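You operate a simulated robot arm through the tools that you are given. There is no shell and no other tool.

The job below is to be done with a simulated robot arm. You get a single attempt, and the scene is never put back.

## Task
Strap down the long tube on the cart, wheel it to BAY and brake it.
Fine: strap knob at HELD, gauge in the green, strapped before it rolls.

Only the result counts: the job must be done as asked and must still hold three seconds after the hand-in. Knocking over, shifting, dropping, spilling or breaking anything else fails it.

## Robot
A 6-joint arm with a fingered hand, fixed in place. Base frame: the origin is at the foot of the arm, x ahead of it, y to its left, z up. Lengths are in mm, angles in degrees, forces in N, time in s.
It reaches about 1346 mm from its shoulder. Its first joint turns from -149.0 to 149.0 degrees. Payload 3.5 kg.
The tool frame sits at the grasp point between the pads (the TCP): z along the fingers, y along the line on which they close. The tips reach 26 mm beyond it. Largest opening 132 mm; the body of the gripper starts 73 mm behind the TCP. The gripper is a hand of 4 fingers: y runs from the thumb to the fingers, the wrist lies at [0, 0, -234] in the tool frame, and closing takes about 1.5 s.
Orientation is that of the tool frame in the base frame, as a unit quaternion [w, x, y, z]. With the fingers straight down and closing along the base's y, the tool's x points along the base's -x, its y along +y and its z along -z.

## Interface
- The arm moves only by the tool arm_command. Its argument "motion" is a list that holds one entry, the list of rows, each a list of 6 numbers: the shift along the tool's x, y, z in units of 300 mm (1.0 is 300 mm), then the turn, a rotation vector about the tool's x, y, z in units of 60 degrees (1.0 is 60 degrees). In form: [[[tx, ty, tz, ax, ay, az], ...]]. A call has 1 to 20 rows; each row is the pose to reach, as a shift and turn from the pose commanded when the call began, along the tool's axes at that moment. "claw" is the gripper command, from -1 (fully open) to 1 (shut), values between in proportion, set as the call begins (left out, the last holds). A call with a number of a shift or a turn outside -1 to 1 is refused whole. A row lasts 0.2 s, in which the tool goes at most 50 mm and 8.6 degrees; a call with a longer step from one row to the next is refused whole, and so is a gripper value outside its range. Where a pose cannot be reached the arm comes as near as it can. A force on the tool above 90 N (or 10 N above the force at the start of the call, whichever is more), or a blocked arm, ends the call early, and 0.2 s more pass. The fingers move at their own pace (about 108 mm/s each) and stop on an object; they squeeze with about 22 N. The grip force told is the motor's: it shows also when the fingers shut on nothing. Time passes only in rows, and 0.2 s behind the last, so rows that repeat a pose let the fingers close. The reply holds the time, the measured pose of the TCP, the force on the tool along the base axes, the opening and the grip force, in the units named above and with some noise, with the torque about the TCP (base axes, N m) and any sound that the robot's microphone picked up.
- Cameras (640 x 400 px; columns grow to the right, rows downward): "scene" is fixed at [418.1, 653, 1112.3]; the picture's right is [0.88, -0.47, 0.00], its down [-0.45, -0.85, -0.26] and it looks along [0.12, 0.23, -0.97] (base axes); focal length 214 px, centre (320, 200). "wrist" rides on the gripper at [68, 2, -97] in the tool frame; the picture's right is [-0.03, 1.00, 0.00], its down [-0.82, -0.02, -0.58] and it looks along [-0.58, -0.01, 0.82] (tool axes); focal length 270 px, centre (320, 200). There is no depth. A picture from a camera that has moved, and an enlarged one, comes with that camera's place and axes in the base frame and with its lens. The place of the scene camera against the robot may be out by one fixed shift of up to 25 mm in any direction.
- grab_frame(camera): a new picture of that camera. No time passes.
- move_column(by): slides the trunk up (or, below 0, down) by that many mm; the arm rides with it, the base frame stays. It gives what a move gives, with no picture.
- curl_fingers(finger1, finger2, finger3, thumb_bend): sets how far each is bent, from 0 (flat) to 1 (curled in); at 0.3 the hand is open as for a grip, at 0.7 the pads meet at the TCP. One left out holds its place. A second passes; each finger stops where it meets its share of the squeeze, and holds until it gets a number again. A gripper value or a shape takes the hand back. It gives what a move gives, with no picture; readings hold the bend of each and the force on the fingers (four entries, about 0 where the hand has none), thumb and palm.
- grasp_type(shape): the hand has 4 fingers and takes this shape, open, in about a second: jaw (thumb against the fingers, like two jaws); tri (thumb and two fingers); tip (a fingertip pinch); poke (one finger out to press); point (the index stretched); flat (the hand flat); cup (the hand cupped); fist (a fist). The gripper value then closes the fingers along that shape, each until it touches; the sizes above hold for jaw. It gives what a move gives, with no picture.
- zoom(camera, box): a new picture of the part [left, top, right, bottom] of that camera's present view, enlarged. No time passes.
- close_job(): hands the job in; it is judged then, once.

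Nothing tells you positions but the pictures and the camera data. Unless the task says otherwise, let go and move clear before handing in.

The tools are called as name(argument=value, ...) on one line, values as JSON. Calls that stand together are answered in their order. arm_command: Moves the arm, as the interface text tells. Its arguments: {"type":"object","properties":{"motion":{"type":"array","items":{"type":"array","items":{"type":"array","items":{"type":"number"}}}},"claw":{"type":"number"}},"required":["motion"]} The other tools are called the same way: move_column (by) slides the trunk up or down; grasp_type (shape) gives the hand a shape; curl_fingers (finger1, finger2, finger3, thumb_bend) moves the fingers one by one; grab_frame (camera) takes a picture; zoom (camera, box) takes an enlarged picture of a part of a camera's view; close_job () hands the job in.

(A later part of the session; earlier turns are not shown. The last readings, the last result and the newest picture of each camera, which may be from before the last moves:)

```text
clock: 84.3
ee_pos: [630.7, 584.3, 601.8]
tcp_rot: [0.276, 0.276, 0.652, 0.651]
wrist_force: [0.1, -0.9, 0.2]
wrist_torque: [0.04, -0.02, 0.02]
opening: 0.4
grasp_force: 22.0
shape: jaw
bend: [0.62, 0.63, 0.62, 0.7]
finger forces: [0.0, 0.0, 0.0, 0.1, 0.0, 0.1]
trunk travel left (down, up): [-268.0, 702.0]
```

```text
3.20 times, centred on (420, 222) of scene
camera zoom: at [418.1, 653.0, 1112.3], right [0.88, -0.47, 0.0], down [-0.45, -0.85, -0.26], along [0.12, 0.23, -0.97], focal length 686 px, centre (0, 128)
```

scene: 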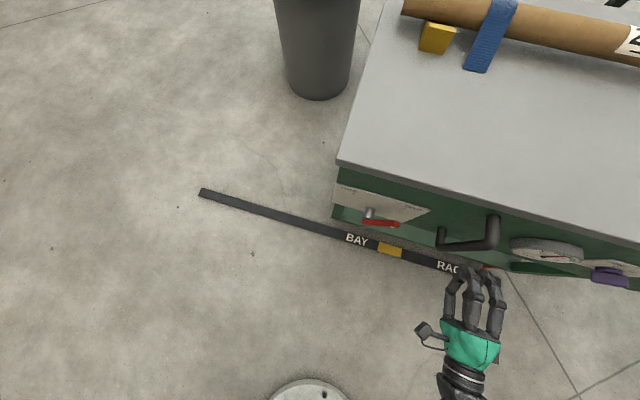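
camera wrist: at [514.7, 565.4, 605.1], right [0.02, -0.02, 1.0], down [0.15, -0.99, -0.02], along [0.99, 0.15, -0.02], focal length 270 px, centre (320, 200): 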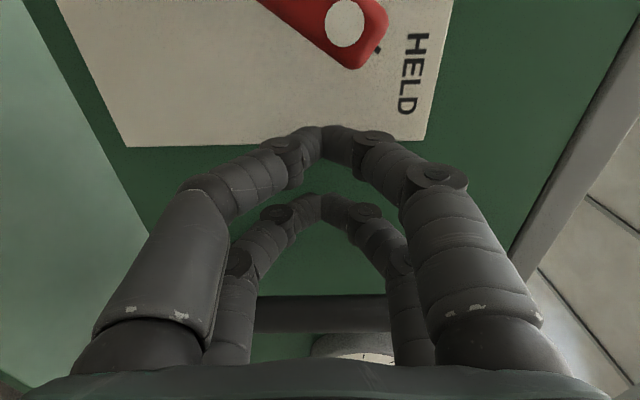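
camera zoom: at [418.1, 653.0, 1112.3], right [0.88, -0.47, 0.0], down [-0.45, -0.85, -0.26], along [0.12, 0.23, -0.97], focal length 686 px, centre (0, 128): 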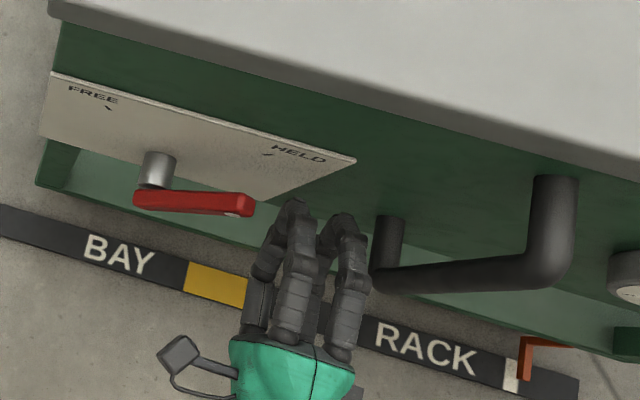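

The hand is in place between the brake lever and the handle. I push left gently against the lever.

arm_command(motion=[[[0.05, 0, 0, 0, 0, 0], [0.1, 0, 0, 0, 0, 0], [0.15, 0, 0, 0, 0, 0], [0.2, 0, 0, 0, 0, 0]]])

zoom(camera="scene", box=[320, 160, 520, 285])

grab_frame(camera="wrist")

```text
clock: 85.3
ee_pos: [590.1, 628.0, 602.5]
tcp_rot: [0.274, 0.274, 0.652, 0.651]
wrist_force: [-0.9, 0.2, -0.2]
wrist_torque: [-0.01, 0.01, 0.0]
opening: 0.1
grasp_force: 21.8
shape: jaw
bend: [0.63, 0.63, 0.62, 0.7]
finger forces: [0.1, 0.0, 0.0, 0.0, 0.0, 0.1]
trunk travel left (down, up): [-268.0, 702.0]
```

```text
3.20 times, centred on (420, 222) of scene
camera zoom: at [418.1, 653.0, 1112.3], right [0.88, -0.47, 0.0], down [-0.45, -0.85, -0.26], along [0.12, 0.23, -0.97], focal length 686 px, centre (0, 128)
```

zoom: 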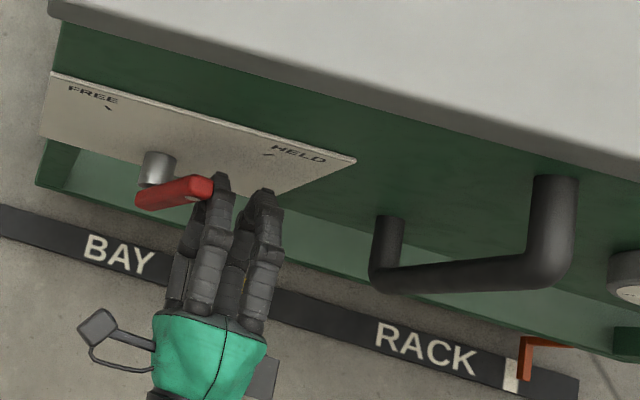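

```text
taken
camera wrist: at [472.5, 608.9, 604.9], right [0.02, -0.02, 1.0], down [0.16, -0.99, -0.02], along [0.99, 0.16, -0.01], focal length 270 px, centre (320, 200)
```

wrist: 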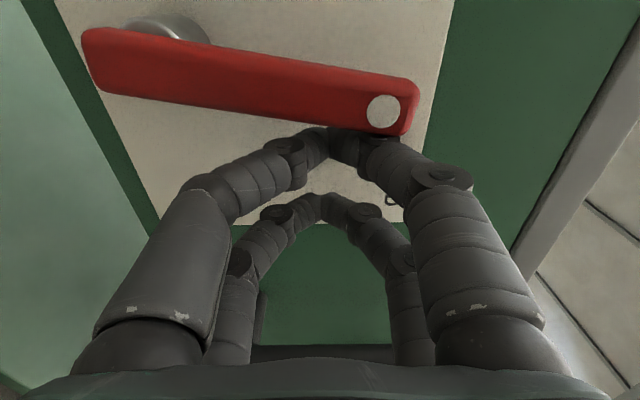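

The lever follows easily and is nearly upright. I continue pushing left to FREE.

arm_command(motion=[[[0.05, 0, 0, 0, 0, 0], [0.1, 0, 0, 0, 0, 0], [0.15, 0, 0, 0, 0, 0], [0.2, 0, 0, 0, 0, 0]]])

zoom(camera="scene", box=[320, 160, 520, 285])

grab_frame(camera="wrist")

```text
clock: 86.3
ee_pos: [546.9, 671.5, 602.8]
tcp_rot: [0.273, 0.275, 0.652, 0.651]
wrist_force: [-0.1, -0.1, 0.3]
wrist_torque: [0.04, -0.01, 0.03]
opening: 0.0
grasp_force: 22.3
shape: jaw
bend: [0.63, 0.63, 0.62, 0.7]
finger forces: [0.0, 0.0, 0.0, 0.0, 0.1, 0.1]
trunk travel left (down, up): [-268.0, 702.0]
```

```text
3.20 times, centred on (420, 222) of scene
camera zoom: at [418.1, 653.0, 1112.3], right [0.88, -0.47, 0.0], down [-0.45, -0.85, -0.26], along [0.12, 0.23, -0.97], focal length 686 px, centre (0, 128)
```

zoom: 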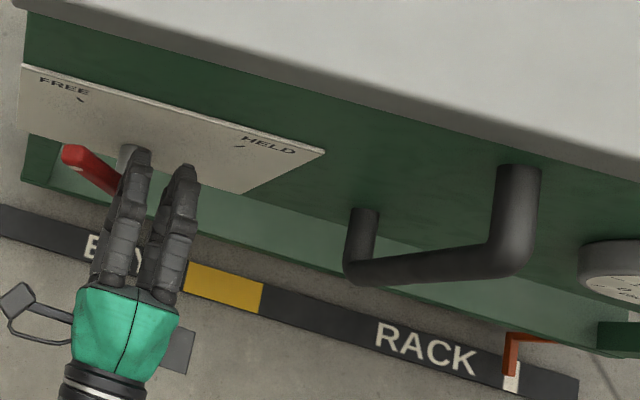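

```text
taken
camera wrist: at [429.6, 653.1, 605.0], right [0.02, -0.02, 1.0], down [0.16, -0.99, -0.02], along [0.99, 0.16, -0.02], focal length 270 px, centre (320, 200)
```

wrist: 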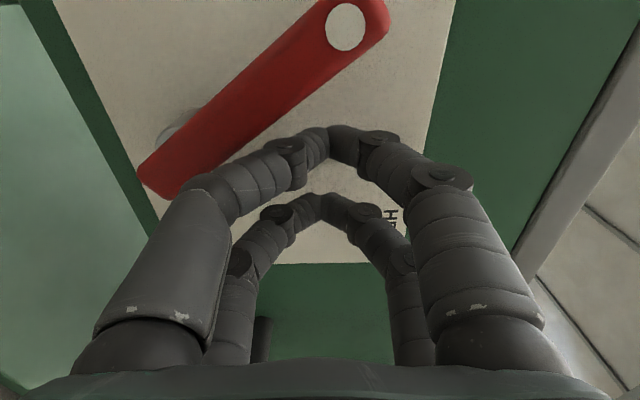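

The lever is at FREE and the cart has already rolled a couple of centimetres left, so it's free now. I back the hand out and look at where the cart rests.

arm_command(motion=[[[0, 0, -0.09, 0, 0, 0], [0, 0, -0.18, 0, 0, 0], [0, 0, -0.18, 0, 0, 0]]])

move_column(by=28)

grab_frame(camera="scene")

zoom(camera="scene", box=[320, 160, 520, 285])

```text
clock: 87.1
ee_pos: [508.6, 633.1, 602.5]
tcp_rot: [0.275, 0.275, 0.651, 0.652]
wrist_force: [-0.5, 0.6, -0.3]
wrist_torque: [-0.03, -0.01, 0.01]
opening: 0.0
grasp_force: 21.9
shape: jaw
bend: [0.63, 0.63, 0.62, 0.7]
finger forces: [0.0, 0.0, 0.0, 0.1, 0.1, 0.0]
trunk travel left (down, up): [-268.0, 702.0]
```

```text
clock: 87.8
ee_pos: [508.1, 631.9, 629.5]
tcp_rot: [0.275, 0.275, 0.651, 0.652]
wrist_force: [0.8, 0.1, -0.3]
wrist_torque: [0.0, -0.03, 0.01]
opening: 0.2
grasp_force: 22.3
shape: jaw
bend: [0.63, 0.63, 0.62, 0.7]
finger forces: [0.0, 0.0, 0.0, 0.0, 0.0, 0.1]
trunk travel left (down, up): [-296.0, 674.0]
```

```text
taken
```

scene: 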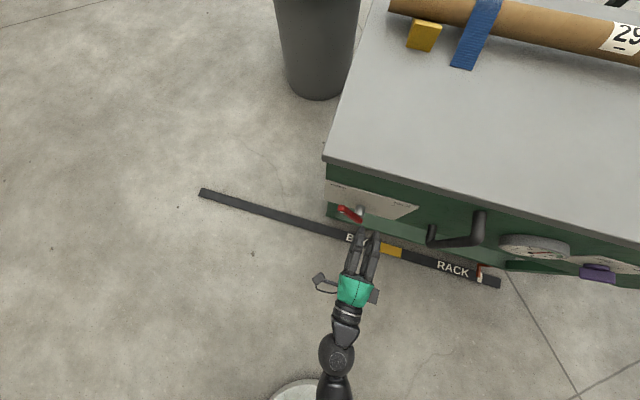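

```text
3.20 times, centred on (420, 222) of scene
camera zoom: at [418.1, 653.0, 1112.3], right [0.88, -0.47, 0.0], down [-0.45, -0.85, -0.26], along [0.12, 0.23, -0.97], focal length 686 px, centre (0, 128)
```

zoom: 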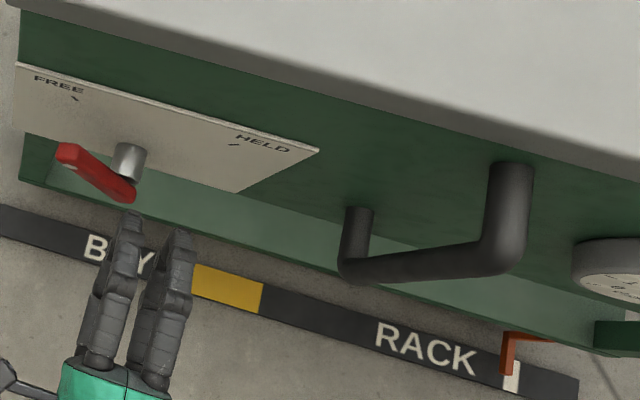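

The cart stopped after about 23 mm, with the brake at FREE. I now go to the handle: roll the hand so it closes horizontally around the vertical bar, and shift right.

arm_command(motion=[[[-0.08, 0, 0, 0, 0, 0.14], [-0.16, 0, 0, 0, 0, 0.28], [-0.24, 0, 0, 0, 0, 0.42], [-0.32, 0, 0, 0, 0, 0.56], [-0.4, 0, 0, 0, 0, 0.7], [-0.48, 0, 0, 0, 0, 0.84], [-0.56, 0, 0, 0, 0, 0.98]]], claw=-0.36)

grab_frame(camera="wrist")

```text
clock: 89.5
ee_pos: [626.5, 511.6, 629.7]
tcp_rot: [-0.08, 0.56, 0.432, 0.702]
wrist_force: [0.7, -0.6, -0.5]
wrist_torque: [0.03, 0.03, -0.02]
opening: 89.5
grasp_force: 0.1
shape: jaw
bend: [0.69, 0.69, 0.69, 0.6]
finger forces: [0.0, 0.0, 0.1, 0.1, 0.1, 0.0]
trunk travel left (down, up): [-296.0, 674.0]
```

```text
taken
camera wrist: at [534.0, 469.4, 691.0], right [0.61, -0.62, 0.49], down [-0.13, -0.69, -0.71], along [0.78, 0.36, -0.5], focal length 270 px, centre (320, 200)
```

wrist: 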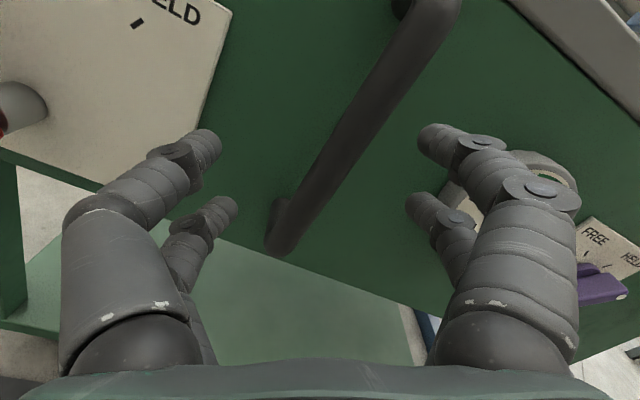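

The handle is between my open fingers. I complete the roll to 90° so the fingers close squarely across the bar.

arm_command(motion=[[[0, 0, 0, 0, 0, 0.13], [0, 0, 0, 0, 0, 0.26], [0, 0, 0, 0, 0, 0.39], [0, 0, 0, 0, 0, 0.52], [0, 0, 0, 0, 0, 0.52]]])

grab_frame(camera="wrist")

```text
clock: 90.7
ee_pos: [625.8, 511.6, 633.4]
tcp_rot: [-0.266, 0.653, 0.264, 0.658]
wrist_force: [0.0, -0.8, -0.1]
wrist_torque: [-0.02, 0.04, 0.0]
opening: 89.7
grasp_force: 0.0
shape: jaw
bend: [0.69, 0.69, 0.69, 0.6]
finger forces: [0.0, 0.0, 0.0, 0.0, 0.1, 0.0]
trunk travel left (down, up): [-296.0, 674.0]
```

```text
taken
camera wrist: at [557.4, 443.6, 701.2], right [0.7, -0.72, -0.03], down [-0.43, -0.38, -0.82], along [0.58, 0.58, -0.57], focal length 270 px, centre (320, 200)
```

wrist: 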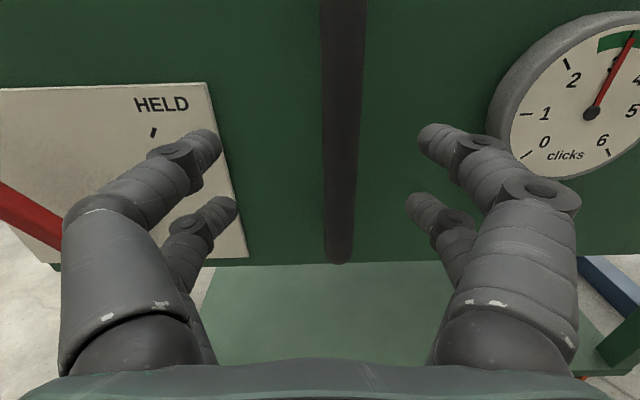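

The handle bar is about 14 mm right of centre. I shift and advance 48 mm so the bar is between the pads.

arm_command(motion=[[[0, 0.047, 0, 0, 0, 0], [0, 0.047, 0.08, 0, 0, 0], [0, 0.047, 0.16, 0, 0, 0], [0, 0.047, 0.16, 0, 0, 0]]])

grab_frame(camera="wrist")

```text
clock: 91.7
ee_pos: [669.9, 536.3, 633.5]
tcp_rot: [-0.266, 0.652, 0.264, 0.659]
wrist_force: [-0.2, 1.0, 0.2]
wrist_torque: [0.03, 0.0, -0.01]
opening: 89.8
grasp_force: 0.2
shape: jaw
bend: [0.69, 0.69, 0.69, 0.6]
finger forces: [0.0, 0.0, 0.0, 0.0, 0.0, 0.0]
out of reach, approached as far as the arm can: row 1
trunk travel left (down, up): [-296.0, 674.0]
```

```text
taken
camera wrist: at [601.1, 467.3, 701.5], right [0.7, -0.72, -0.02], down [-0.42, -0.38, -0.82], along [0.58, 0.58, -0.57], focal length 270 px, centre (320, 200)
```

wrist: 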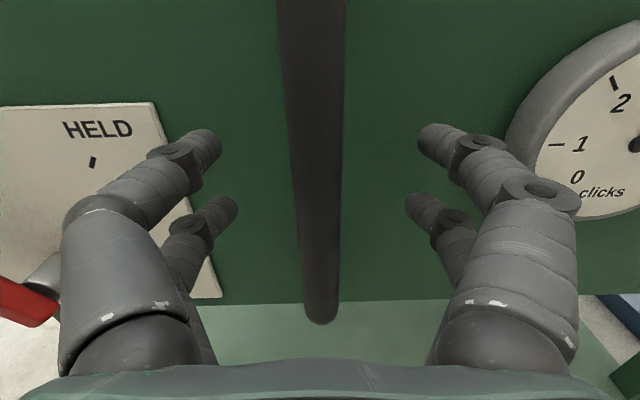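

The bar is centred between the pads. I close the hand on the handle.

arm_command(motion=[[[0, 0, 0, 0, 0, 0], [0, 0, 0, 0, 0, 0], [0, 0, 0, 0, 0, 0], [0, 0, 0, 0, 0, 0], [0, 0, 0, 0, 0, 0], [0, 0, 0, 0, 0, 0], [0, 0, 0, 0, 0, 0]]], claw=1.0)

grab_frame(camera="wrist")

grab_frame(camera="scene")

```text
clock: 93.2
ee_pos: [670.4, 537.3, 631.8]
tcp_rot: [-0.265, 0.653, 0.264, 0.658]
wrist_force: [24.8, 27.7, 11.2]
wrist_torque: [0.09, -0.17, -0.04]
opening: 4.2
grasp_force: 22.2
shape: jaw
bend: [0.7, 0.7, 0.71, 0.72]
finger forces: [19.3, 19.2, 19.7, 0.0, 21.6, 0.1]
trunk travel left (down, up): [-296.0, 674.0]
```

```text
taken
camera wrist: at [601.9, 468.4, 700.9], right [0.7, -0.72, -0.02], down [-0.42, -0.38, -0.82], along [0.58, 0.58, -0.57], focal length 270 px, centre (320, 200)
```

wrist: 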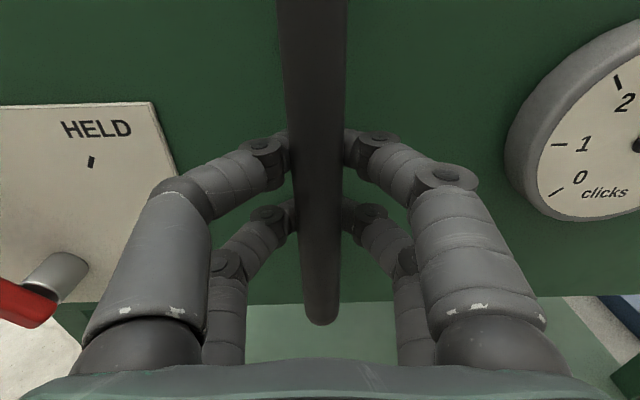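

```text
taken
```

scene: 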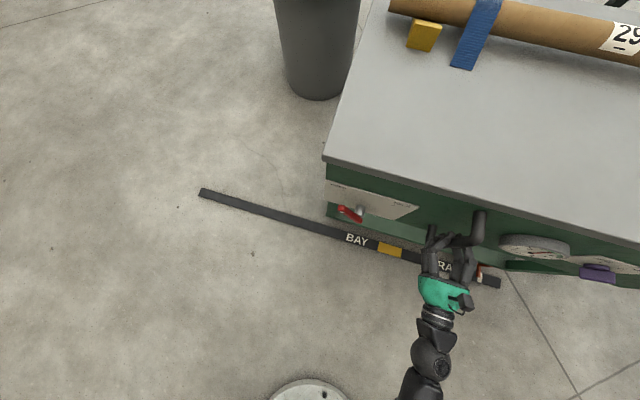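

The grip is firm. I roll the cart left gently along the rail, speeding up and slowing down smoothly, first about 220 mm.

arm_command(motion=[[[0, -0.01, 0.008, 0, 0, 0], [0, -0.03, 0.01, 0, 0, 0], [0, -0.06, 0.01, 0, 0, 0], [0, -0.1, 0.01, 0, 0, 0], [0, -0.15, 0.01, 0, 0, 0], [0, -0.21, 0.01, 0, 0, 0], [0, -0.28, 0.01, 0, 0, 0], [0, -0.35, 0.01, 0, 0, 0], [0, -0.42, 0.01, 0, 0, 0], [0, -0.49, 0.01, 0, 0, 0], [0, -0.55, 0.01, 0, 0, 0], [0, -0.61, 0.01, 0, 0, 0], [0, -0.66, 0.01, 0, 0, 0], [0, -0.7, 0.01, 0, 0, 0], [0, -0.72, 0.01, 0, 0, 0], [0, -0.73, 0.01, 0, 0, 0]]])

grab_frame(camera="scene")

grab_frame(camera="wrist")

```text
clock: 96.7
ee_pos: [523.1, 693.6, 623.4]
tcp_rot: [-0.261, 0.664, 0.276, 0.645]
wrist_force: [12.5, 6.1, 16.4]
wrist_torque: [0.04, -0.12, 0.04]
opening: 1.4
grasp_force: 21.7
shape: jaw
bend: [0.7, 0.7, 0.71, 0.73]
finger forces: [0.0, 0.0, 0.0, 0.0, 0.0, 0.0]
out of reach, approached as far as the arm can: row 9, 10, 11, 12, 13, 14, 15, 16
trunk travel left (down, up): [-296.0, 674.0]
```

```text
taken
```

scene: 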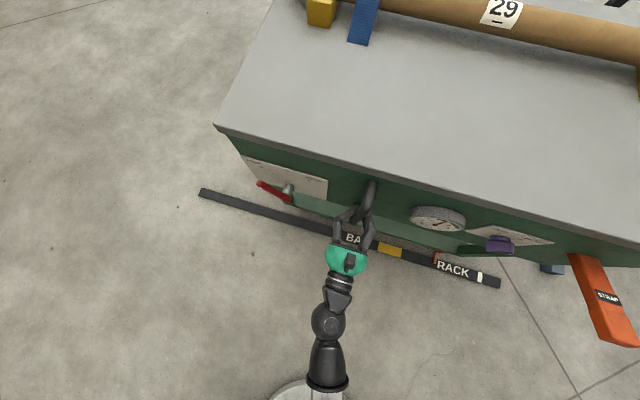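

```text
taken
camera wrist: at [456.1, 625.8, 695.9], right [0.7, -0.71, -0.02], down [-0.44, -0.41, -0.8], along [0.56, 0.56, -0.6], focal length 270 px, centre (320, 200)
```

wrist: 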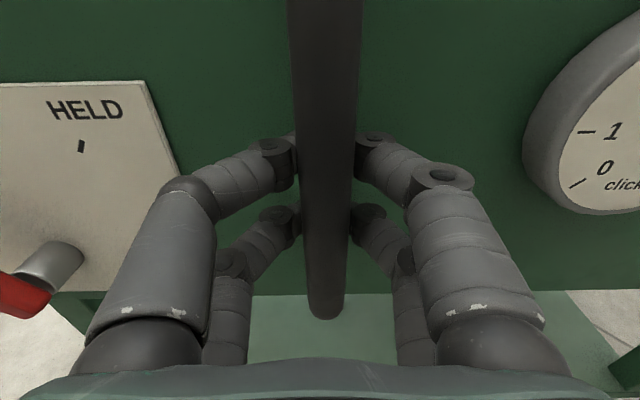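

The cart is about halfway, still straight on the rail. I continue another ~200 mm, re-levelling the hand slightly.

arm_command(motion=[[[0.005, -0.01, 0, 0, 0.006, 0], [0.01, -0.03, 0, 0, 0.012, 0], [0.015, -0.06, 0, 0, 0.018, 0], [0.02, -0.1, 0, 0, 0.024, 0], [0.027, -0.15, 0, 0, 0.03, 0], [0.027, -0.21, 0, 0, 0.03, 0], [0.027, -0.27, 0, 0, 0.03, 0], [0.027, -0.33, 0, 0, 0.03, 0], [0.027, -0.39, 0, 0, 0.03, 0], [0.027, -0.45, 0, 0, 0.03, 0], [0.027, -0.51, 0, 0, 0.03, 0], [0.027, -0.56, 0, 0, 0.03, 0], [0.027, -0.6, 0, 0, 0.03, 0], [0.027, -0.63, 0, 0, 0.03, 0], [0.027, -0.65, 0, 0, 0.03, 0], [0.027, -0.66, 0, 0, 0.03, 0]]])

grab_frame(camera="scene")

grab_frame(camera="wrist")

zoom(camera="scene", box=[320, 200, 520, 325])

```text
clock: 100.0
ee_pos: [390.7, 832.9, 618.9]
tcp_rot: [-0.248, 0.663, 0.292, 0.644]
wrist_force: [3.9, -4.5, -0.2]
wrist_torque: [0.1, 0.01, 0.03]
opening: 1.9
grasp_force: 22.1
shape: jaw
bend: [0.71, 0.7, 0.72, 0.72]
finger forces: [3.5, 0.2, 0.1, 0.1, 0.0, 0.1]
out of reach, approached as far as the arm can: row 1, 2, 3, 4, 5, 6, 7, 8, 9, 10, 11, 12, 13, 14, 15, 16
trunk travel left (down, up): [-296.0, 674.0]
```

```text
taken
```

scene: 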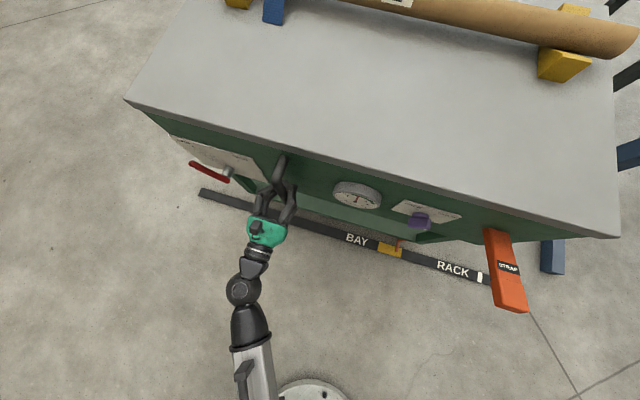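

```text
taken
camera wrist: at [324.3, 768.4, 693.4], right [0.7, -0.71, 0.02], down [-0.43, -0.45, -0.79], along [0.57, 0.54, -0.62], focal length 270 px, centre (320, 200)
```

wrist: 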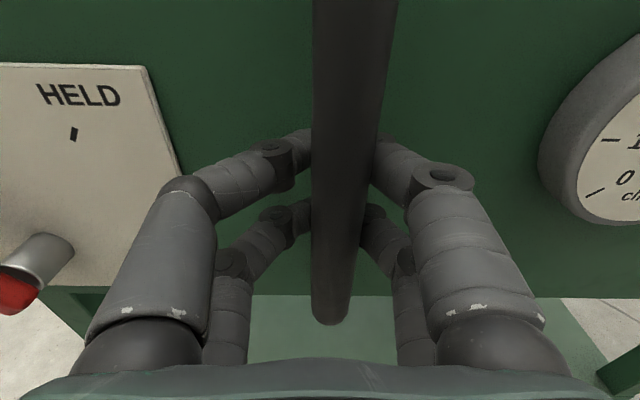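

```text
3.20 times, centred on (420, 262) of scene
camera zoom: at [418.1, 653.0, 1112.3], right [0.88, -0.47, 0.0], down [-0.45, -0.85, -0.26], along [0.12, 0.23, -0.97], focal length 686 px, centre (0, 0)
```

zoom: 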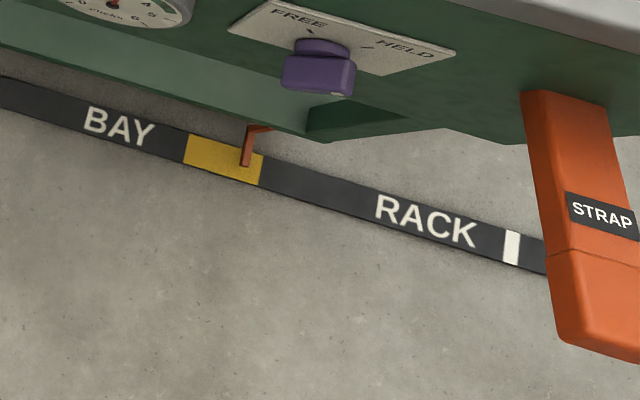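

The pointer is already inside the yellow BAY patch, near its right edge. I roll about 28 mm further to centre it.

arm_command(motion=[[[0, -0.01, 0, 0, 0, 0], [0, -0.03, 0, 0, 0, 0], [0, -0.05, 0, 0, 0, 0], [0, -0.07, 0, 0, 0, 0], [0, -0.085, 0, 0, 0, 0], [0, -0.095, 0, 0, 0, 0], [0, -0.095, 0, 0, 0, 0]]])

zoom(camera="scene", box=[320, 200, 520, 325])

grab_frame(camera="wrist")

```text
clock: 101.7
ee_pos: [371.1, 852.6, 618.6]
tcp_rot: [-0.246, 0.664, 0.292, 0.643]
wrist_force: [3.6, -2.8, 1.2]
wrist_torque: [0.0, 0.04, 0.04]
opening: 1.8
grasp_force: 21.9
shape: jaw
bend: [0.71, 0.7, 0.72, 0.72]
finger forces: [3.8, 0.3, 0.0, 0.0, 0.0, 0.0]
trunk travel left (down, up): [-296.0, 674.0]
```

```text
3.20 times, centred on (420, 262) of scene
camera zoom: at [418.1, 653.0, 1112.3], right [0.88, -0.47, 0.0], down [-0.45, -0.85, -0.26], along [0.12, 0.23, -0.97], focal length 686 px, centre (0, 0)
```

zoom: 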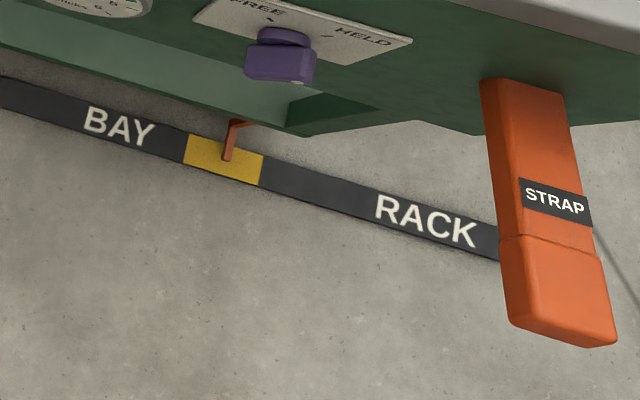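

```text
taken
camera wrist: at [304.0, 788.9, 692.9], right [0.71, -0.71, 0.02], down [-0.43, -0.45, -0.78], along [0.57, 0.54, -0.62], focal length 270 px, centre (320, 200)
```

wrist: 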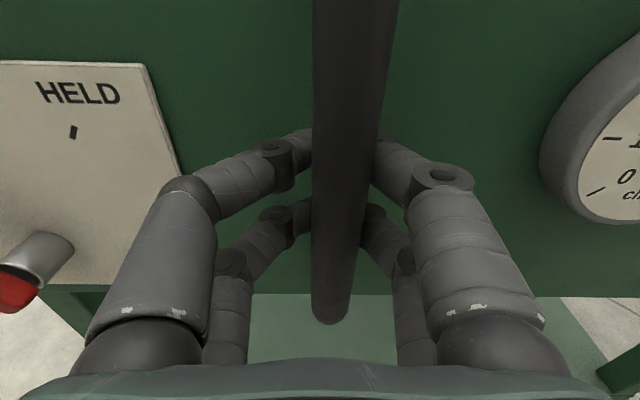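

The pointer is near the middle of BAY, a touch right. I nudge another 10 mm and hold.

arm_command(motion=[[[0, -0.015, 0, 0, 0, 0], [0, -0.028, 0, 0, 0, 0], [0, -0.035, 0, 0, 0, 0], [0, -0.035, 0, 0, 0, 0], [0, -0.035, 0, 0, 0, 0]]])

zoom(camera="scene", box=[360, 220, 440, 270])

```text
clock: 102.8
ee_pos: [363.0, 859.7, 618.8]
tcp_rot: [-0.246, 0.664, 0.293, 0.642]
wrist_force: [2.1, -1.3, 1.6]
wrist_torque: [-0.02, 0.03, 0.03]
opening: 2.0
grasp_force: 21.7
shape: jaw
bend: [0.71, 0.7, 0.72, 0.72]
finger forces: [2.2, 0.0, 0.0, 0.1, 0.0, 0.0]
trunk travel left (down, up): [-296.0, 674.0]
```

```text
8.00 times, centred on (400, 245) of scene
camera zoom: at [418.1, 653.0, 1112.3], right [0.88, -0.47, 0.0], down [-0.45, -0.85, -0.26], along [0.12, 0.23, -0.97], focal length 1716 px, centre (-320, -160)
```

zoom: 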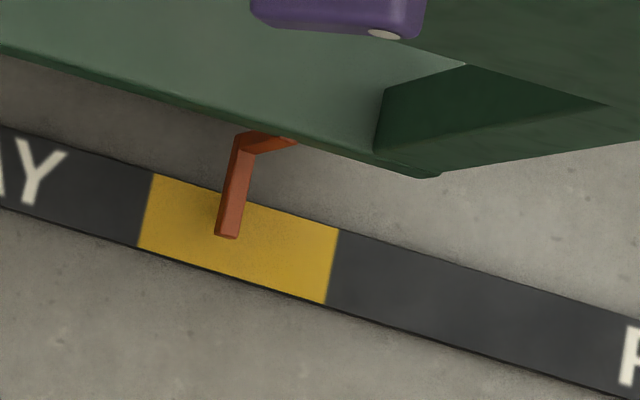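

The pointer sits almost exactly mid-BAY. I open the hand and back straight off the handle.

arm_command(motion=[[[0, 0, 0, 0, 0, 0], [0, 0, 0, 0, 0, 0], [0, 0, 0, 0, 0, 0], [0, 0, 0, 0, 0, 0], [0, 0, 0, 0, 0, 0]]], claw=-0.36)

grab_frame(camera="wrist")

```text
clock: 104.0
ee_pos: [364.1, 860.3, 618.1]
tcp_rot: [-0.246, 0.664, 0.293, 0.642]
wrist_force: [-0.8, 0.4, 0.0]
wrist_torque: [0.0, -0.01, 0.0]
opening: 89.4
grasp_force: 0.0
shape: jaw
bend: [0.69, 0.69, 0.69, 0.6]
finger forces: [0.0, 0.0, 0.0, 0.0, 0.0, 0.1]
trunk travel left (down, up): [-296.0, 674.0]
```

```text
taken
camera wrist: at [296.4, 796.7, 692.6], right [0.71, -0.71, 0.02], down [-0.43, -0.45, -0.78], along [0.57, 0.54, -0.62], focal length 270 px, centre (320, 200)
```

wrist: 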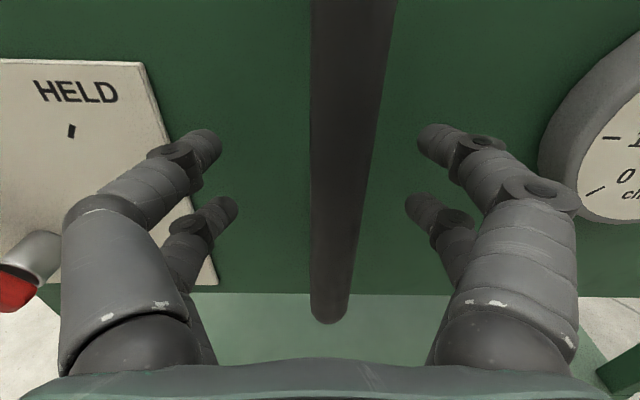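

The bar is free. I retreat 90 mm, close the hand and roll it back upright.

arm_command(motion=[[[0, 0, -0.1, 0, 0, 0], [0, 0, -0.2, 0, 0, 0], [0, 0, -0.3, 0, 0, 0], [0, 0, -0.3, 0, 0, 0]]])

arm_command(motion=[[[0, -0.06, 0, 0, 0, -0.14], [0, -0.12, 0, 0, 0, -0.28], [0, -0.18, 0, 0, 0, -0.42], [0, -0.24, 0, 0, 0, -0.56], [0, -0.3, 0, 0, 0, -0.7], [0, -0.36, 0, 0, 0, -0.84], [0, -0.42, 0, 0, 0, -0.98], [0, -0.42, 0, 0, 0, -0.98]]], claw=1.0)

grab_frame(camera="wrist")

grab_frame(camera="scene")

```text
clock: 105.0
ee_pos: [299.0, 797.2, 618.8]
tcp_rot: [-0.245, 0.664, 0.296, 0.642]
wrist_force: [0.7, 0.2, 0.1]
wrist_torque: [0.01, 0.0, -0.02]
opening: 89.5
grasp_force: 0.1
shape: jaw
bend: [0.69, 0.69, 0.69, 0.6]
finger forces: [0.1, 0.1, 0.0, 0.0, 0.0, 0.0]
out of reach, approached as far as the arm can: row 3, 4
trunk travel left (down, up): [-296.0, 674.0]
```

```text
clock: 106.8
ee_pos: [210.7, 887.0, 619.7]
tcp_rot: [0.101, 0.434, 0.581, 0.681]
wrist_force: [0.2, 0.0, -0.1]
wrist_torque: [0.03, -0.03, 0.0]
opening: 0.5
grasp_force: 22.3
shape: jaw
bend: [0.62, 0.63, 0.63, 0.7]
finger forces: [0.0, 0.0, 0.0, 0.0, 0.0, 0.0]
out of reach, approached as far as the arm can: row 3, 4, 5, 6, 7, 8
trunk travel left (down, up): [-296.0, 674.0]
```

```text
taken
camera wrist: at [101.9, 862.1, 658.6], right [0.38, -0.32, 0.87], down [0.08, -0.92, -0.38], along [0.92, 0.21, -0.33], focal length 270 px, centre (320, 200)
```

wrist: 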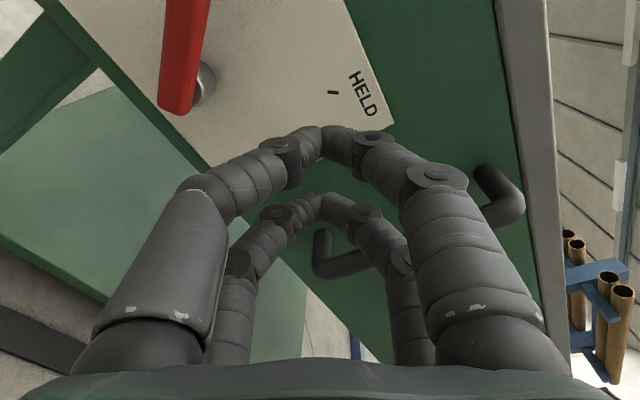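

```text
taken
```

scene: 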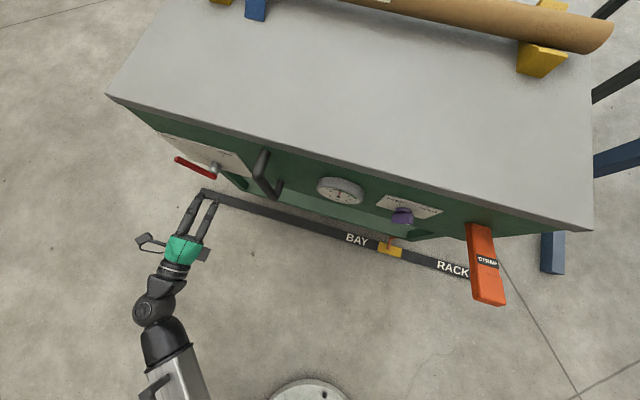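

The brake lever (pointing to FREE) and its hub are in view. I continue left past the lever, finishing the roll and levelling the hand, still well in front of the panel.

arm_command(motion=[[[0.102, -0.047, 0.001, -0.009, 0, -0.08], [0.203, -0.094, 0.002, -0.017, 0, -0.158], [0.305, -0.141, 0.003, -0.026, 0.001, -0.236], [0.406, -0.188, 0.004, -0.034, 0.001, -0.315], [0.508, -0.235, 0.005, -0.043, 0.002, -0.394], [0.609, -0.282, 0.005, -0.051, 0.002, -0.472], [0.609, -0.282, 0.005, -0.051, 0.002, -0.472]]])

grab_frame(camera="wrist")

grab_frame(camera="scene")

```text
clock: 108.5
ee_pos: [68.8, 1030.6, 631.3]
tcp_rot: [0.275, 0.274, 0.65, 0.653]
wrist_force: [-0.8, -0.3, -0.7]
wrist_torque: [0.02, -0.02, 0.01]
opening: 0.1
grasp_force: 22.3
shape: jaw
bend: [0.62, 0.63, 0.63, 0.7]
finger forces: [0.0, 0.0, 0.0, 0.0, 0.1, 0.1]
trunk travel left (down, up): [-296.0, 674.0]
```

```text
taken
camera wrist: at [-47.1, 1012.7, 633.9], right [0.02, -0.02, 1.0], down [0.15, -0.99, -0.02], along [0.99, 0.15, -0.01], focal length 270 px, centre (320, 200)
```

wrist: 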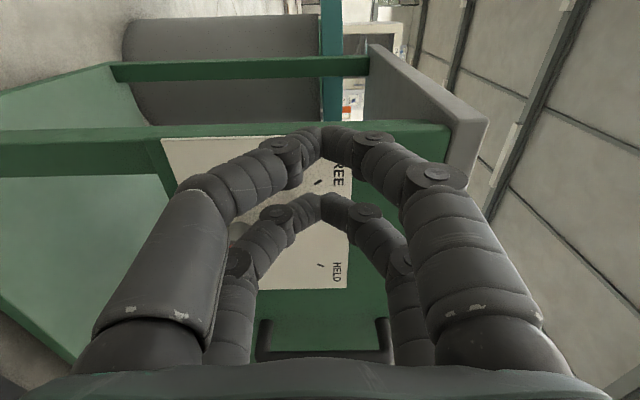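

```text
taken
```

scene: 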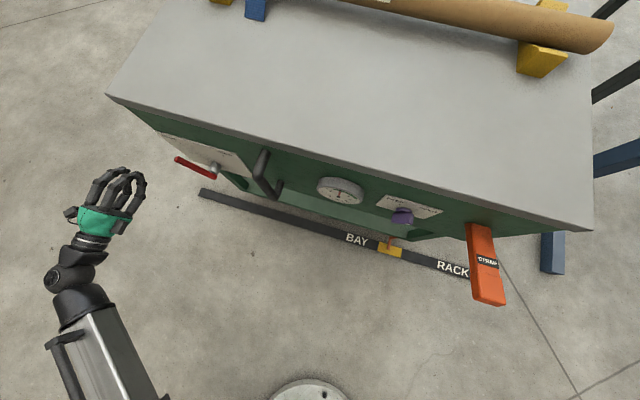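

I'm now left of the lever, level and square. I lower to z≈602 and advance so the fingertips are beside the lever on its left.

move_column(by=-29)

arm_command(motion=[[[0, 0, 0.1, 0, 0, 0], [0, 0, 0.2, 0, 0, 0], [0, 0, 0.305, 0, 0, 0], [0, 0, 0.305, 0, 0, 0]]])

grab_frame(camera="wrist")

zoom(camera="scene", box=[60, 80, 300, 230])

```text
clock: 109.2
ee_pos: [69.3, 1030.9, 602.7]
tcp_rot: [0.275, 0.276, 0.65, 0.653]
wrist_force: [0.7, 0.1, -0.5]
wrist_torque: [0.03, -0.01, -0.03]
opening: 0.0
grasp_force: 21.8
shape: jaw
bend: [0.62, 0.63, 0.63, 0.7]
finger forces: [0.0, 0.1, 0.0, 0.0, 0.1, 0.0]
trunk travel left (down, up): [-267.0, 703.0]
```

```text
clock: 110.2
ee_pos: [136.0, 1094.5, 601.8]
tcp_rot: [0.275, 0.275, 0.65, 0.652]
wrist_force: [-0.2, 0.4, -0.2]
wrist_torque: [-0.02, 0.03, 0.01]
opening: 0.3
grasp_force: 21.9
shape: jaw
bend: [0.62, 0.63, 0.63, 0.7]
finger forces: [0.0, 0.0, 0.0, 0.0, 0.1, 0.1]
trunk travel left (down, up): [-267.0, 703.0]
```

```text
taken
camera wrist: at [20.1, 1076.7, 605.1], right [0.02, -0.02, 1.0], down [0.15, -0.99, -0.02], along [0.99, 0.15, -0.01], focal length 270 px, centre (320, 200)
```

wrist: 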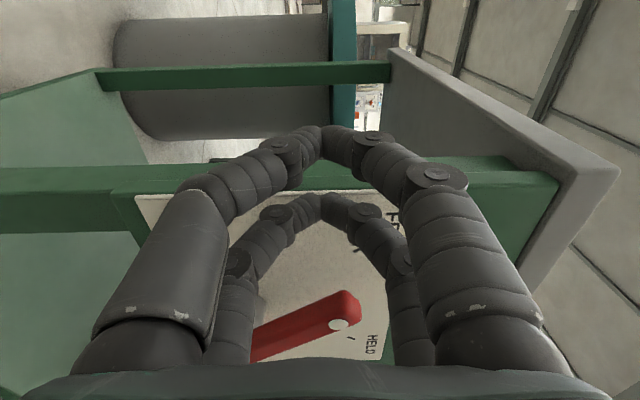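

```text
2.67 times, centred on (180, 155) of scene
camera zoom: at [418.1, 653.0, 1112.3], right [0.88, -0.47, 0.0], down [-0.45, -0.85, -0.26], along [0.12, 0.23, -0.97], focal length 572 px, centre (693, 320)
```

zoom: 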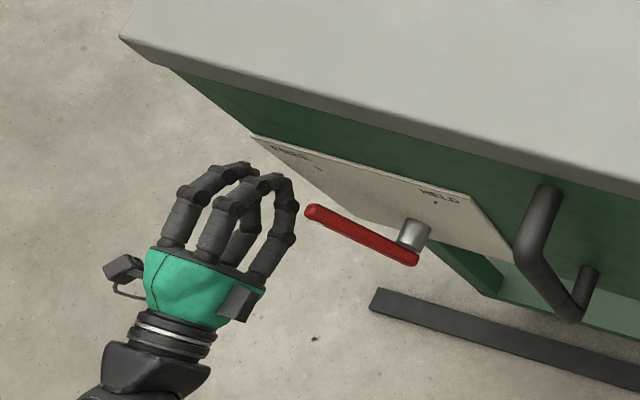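

The lever tip is ~40 mm to the right of the hand. I push right gently.

arm_command(motion=[[[-0.06, 0, 0, 0, 0, 0], [-0.12, 0, 0, 0, 0, 0], [-0.17, 0, 0, 0, 0, 0], [-0.21, 0, 0, 0, 0, 0], [-0.25, 0, 0, 0, 0, 0], [-0.29, 0, 0, 0, 0, 0], [-0.33, 0, 0, 0, 0, 0]]])

grab_frame(camera="wrist")

zoom(camera="scene", box=[60, 80, 300, 230])

zoom(camera="scene", box=[360, 220, 440, 270])

```text
clock: 111.8
ee_pos: [203.6, 1023.2, 602.6]
tcp_rot: [0.275, 0.275, 0.65, 0.653]
wrist_force: [0.1, 0.6, 0.2]
wrist_torque: [-0.03, -0.02, -0.03]
opening: 0.0
grasp_force: 21.9
shape: jaw
bend: [0.62, 0.63, 0.63, 0.7]
finger forces: [0.0, 0.2, 0.1, 0.0, 0.0, 0.0]
trunk travel left (down, up): [-267.0, 703.0]
```

```text
taken
camera wrist: at [88.0, 1005.3, 604.9], right [0.02, -0.02, 1.0], down [0.15, -0.99, -0.02], along [0.99, 0.15, -0.01], focal length 270 px, centre (320, 200)
```

wrist: 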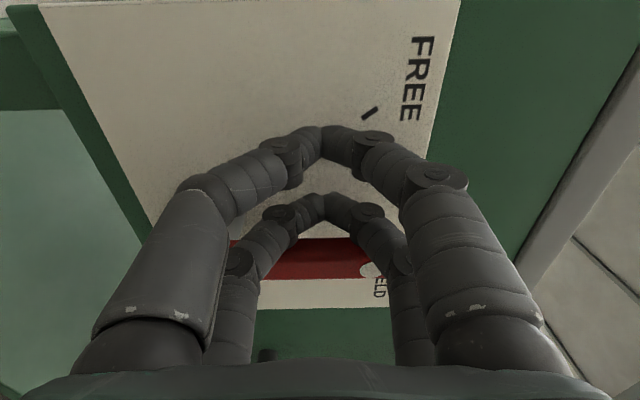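

```text
2.67 times, centred on (180, 155) of scene
camera zoom: at [418.1, 653.0, 1112.3], right [0.88, -0.47, 0.0], down [-0.45, -0.85, -0.26], along [0.12, 0.23, -0.97], focal length 572 px, centre (693, 320)
```

zoom: 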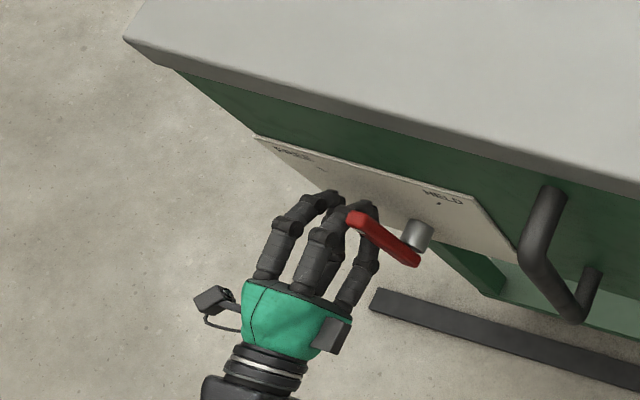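

```text
8.00 times, centred on (400, 245) of scene
camera zoom: at [418.1, 653.0, 1112.3], right [0.88, -0.47, 0.0], down [-0.45, -0.85, -0.26], along [0.12, 0.23, -0.97], focal length 1716 px, centre (-320, -160)
```

zoom: 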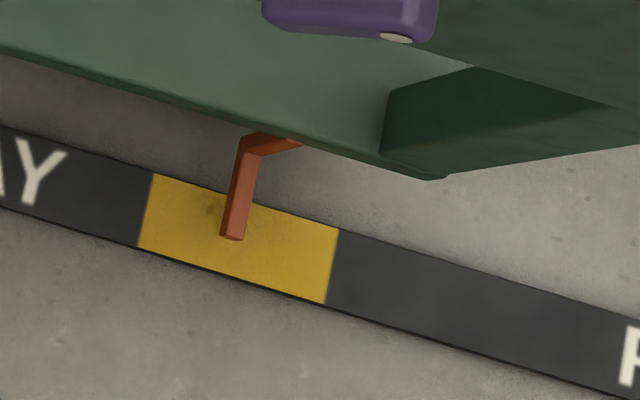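

The lever is moving and the cart stays put (pointer still mid-BAY). I continue to push right to HELD.

arm_command(motion=[[[-0.04, 0, 0, 0, 0, 0], [-0.08, 0, 0, 0, 0, 0], [-0.12, 0, 0, 0, 0, 0], [-0.16, 0, 0, 0, 0, 0], [-0.18, 0, 0, 0, 0, 0]]])

grab_frame(camera="wrist")

zoom(camera="scene", box=[60, 80, 300, 230])

zoom(camera="scene", box=[360, 220, 440, 270])

```text
clock: 113.0
ee_pos: [223.8, 993.3, 604.1]
tcp_rot: [0.263, 0.26, 0.655, 0.659]
wrist_force: [-68.2, 48.8, 26.9]
wrist_torque: [0.27, 0.57, -0.43]
opening: 0.0
grasp_force: 21.9
shape: jaw
bend: [0.62, 0.58, 0.64, 0.7]
finger forces: [0.0, 0.0, 81.0, 0.0, 0.0, 0.1]
trunk travel left (down, up): [-267.0, 703.0]
```

```text
taken
camera wrist: at [108.2, 970.1, 606.0], right [0.01, -0.02, 1.0], down [0.2, -0.98, -0.02], along [0.98, 0.2, -0.01], focal length 270 px, centre (320, 200)
```

wrist: 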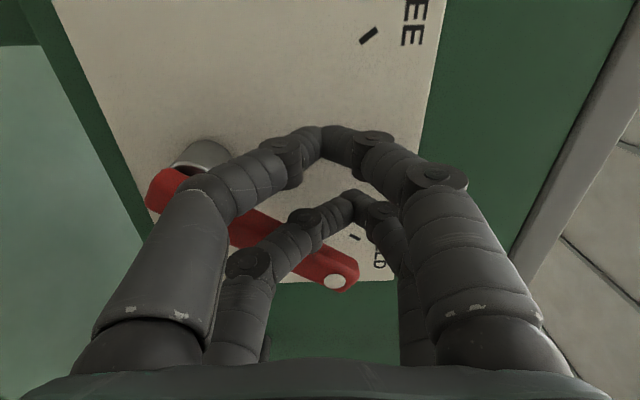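

```text
2.67 times, centred on (180, 155) of scene
camera zoom: at [418.1, 653.0, 1112.3], right [0.88, -0.47, 0.0], down [-0.45, -0.85, -0.26], along [0.12, 0.23, -0.97], focal length 572 px, centre (693, 320)
```

zoom: 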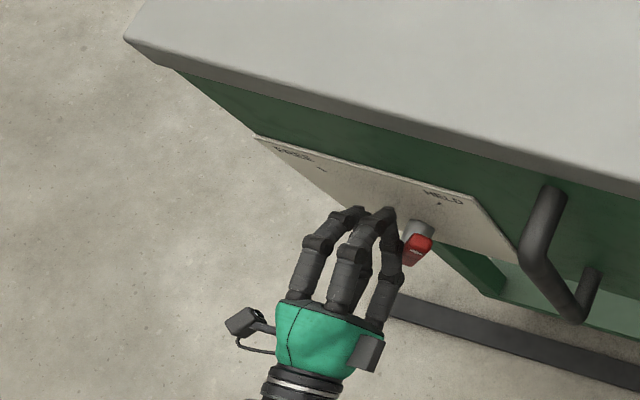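

```text
8.00 times, centred on (400, 245) of scene
camera zoom: at [418.1, 653.0, 1112.3], right [0.88, -0.47, 0.0], down [-0.45, -0.85, -0.26], along [0.12, 0.23, -0.97], focal length 1716 px, centre (-320, -160)
```

zoom: 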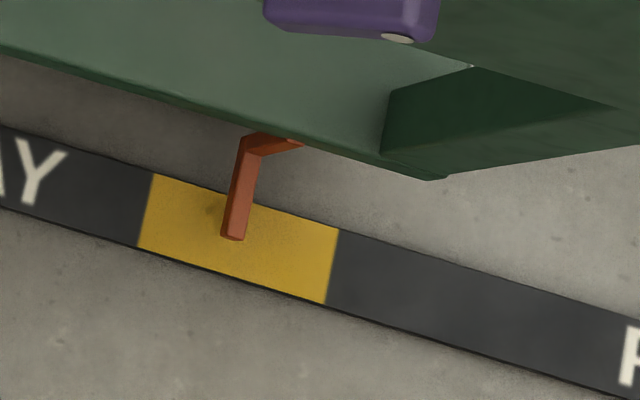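

Force rose sharply with the cart not moving: the lever is against its HELD stop and the brake has bitten; the pointer is still mid-BAY. I ease off to the left and back away.

arm_command(motion=[[[0.05, 0, 0, 0, 0, 0], [0.12, 0, 0, 0, 0, 0], [0.2, 0, 0, 0, 0, 0], [0.2, 0, 0, 0, 0, 0]]])

grab_frame(camera="wrist")

zoom(camera="scene", box=[60, 80, 300, 230])

```text
clock: 114.0
ee_pos: [200.3, 1027.0, 602.2]
tcp_rot: [0.276, 0.276, 0.65, 0.653]
wrist_force: [0.3, -0.2, 0.1]
wrist_torque: [0.01, 0.0, 0.0]
opening: 0.0
grasp_force: 21.5
shape: jaw
bend: [0.62, 0.58, 0.68, 0.7]
finger forces: [0.1, 0.0, 0.1, 0.0, 0.1, 0.0]
trunk travel left (down, up): [-267.0, 703.0]
```

```text
taken
camera wrist: at [84.7, 1009.3, 604.9], right [0.02, -0.02, 1.0], down [0.15, -0.99, -0.02], along [0.99, 0.15, -0.01], focal length 270 px, centre (320, 200)
```

wrist: 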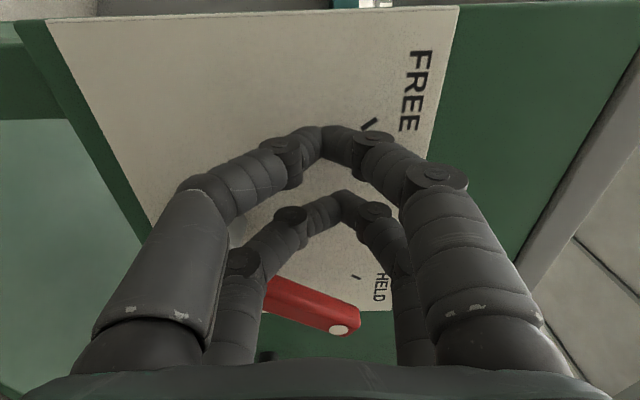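

```text
2.67 times, centred on (180, 155) of scene
camera zoom: at [418.1, 653.0, 1112.3], right [0.88, -0.47, 0.0], down [-0.45, -0.85, -0.26], along [0.12, 0.23, -0.97], focal length 572 px, centre (693, 320)
```

zoom: 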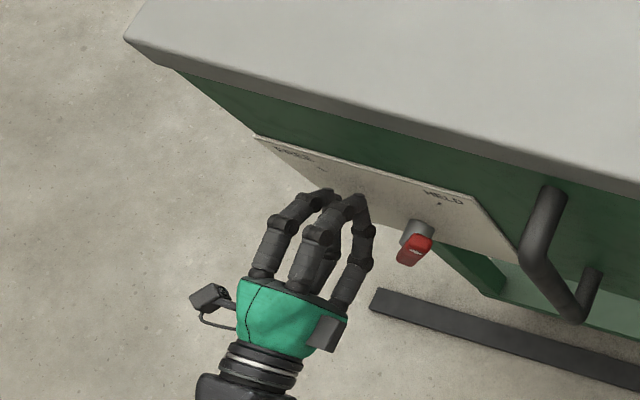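

The lever stays at HELD. I retreat from the panel and verify everything.

arm_command(motion=[[[0, 0, -0.12, 0, 0, 0], [0, 0, -0.26, 0, 0, 0], [0, 0, -0.42, 0, 0, 0], [0, 0, -0.58, 0, 0, 0], [0, 0, -0.7, 0, 0, 0]]])

grab_frame(camera="wrist")

grab_frame(camera="scene")

zoom(camera="scene", box=[280, 150, 520, 300])

zoom(camera="scene", box=[140, 110, 300, 210])

```text
clock: 115.2
ee_pos: [48.8, 881.5, 602.1]
tcp_rot: [0.275, 0.276, 0.651, 0.652]
wrist_force: [-1.3, 1.5, -0.8]
wrist_torque: [0.01, 0.0, 0.02]
opening: 0.0
grasp_force: 21.9
shape: jaw
bend: [0.62, 0.58, 0.68, 0.7]
finger forces: [0.0, 0.1, 0.0, 0.1, 0.0, 0.1]
trunk travel left (down, up): [-267.0, 703.0]
```

```text
taken
camera wrist: at [-67.8, 863.1, 604.8], right [0.02, -0.02, 1.0], down [0.15, -0.99, -0.02], along [0.99, 0.15, -0.01], focal length 270 px, centre (320, 200)
```

wrist: 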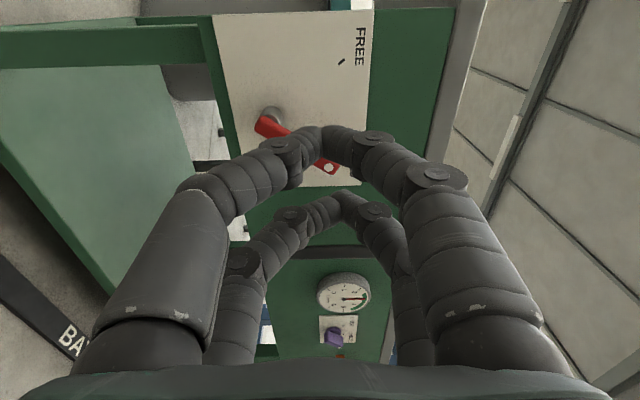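

```text
taken
```

scene: 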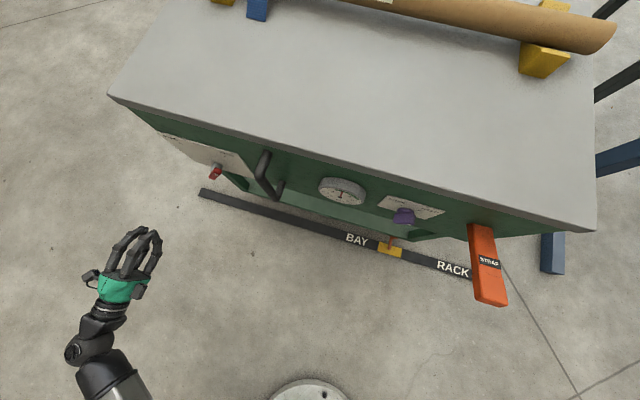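

```text
2.67 times, centred on (400, 225) of scene
camera zoom: at [418.1, 653.0, 1112.3], right [0.88, -0.47, 0.0], down [-0.45, -0.85, -0.26], along [0.12, 0.23, -0.97], focal length 572 px, centre (107, 133)
```

zoom: 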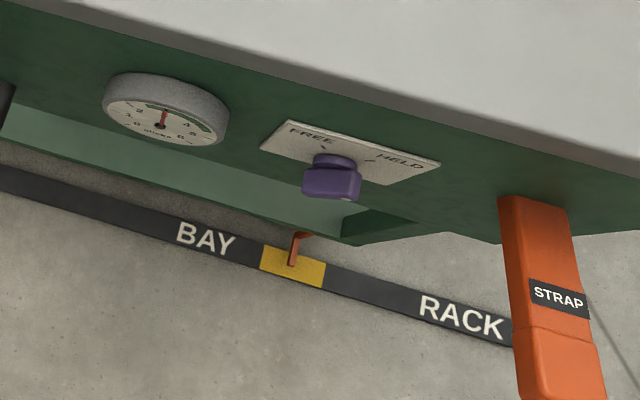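

```text
4.00 times, centred on (220, 160) of scene
camera zoom: at [418.1, 653.0, 1112.3], right [0.88, -0.47, 0.0], down [-0.45, -0.85, -0.26], along [0.12, 0.23, -0.97], focal length 858 px, centre (720, 360)
```

zoom: 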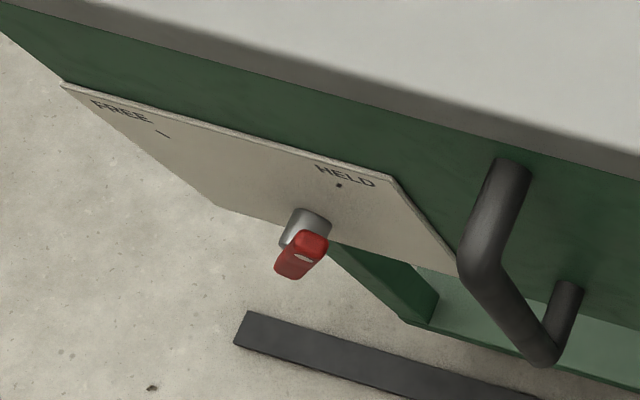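

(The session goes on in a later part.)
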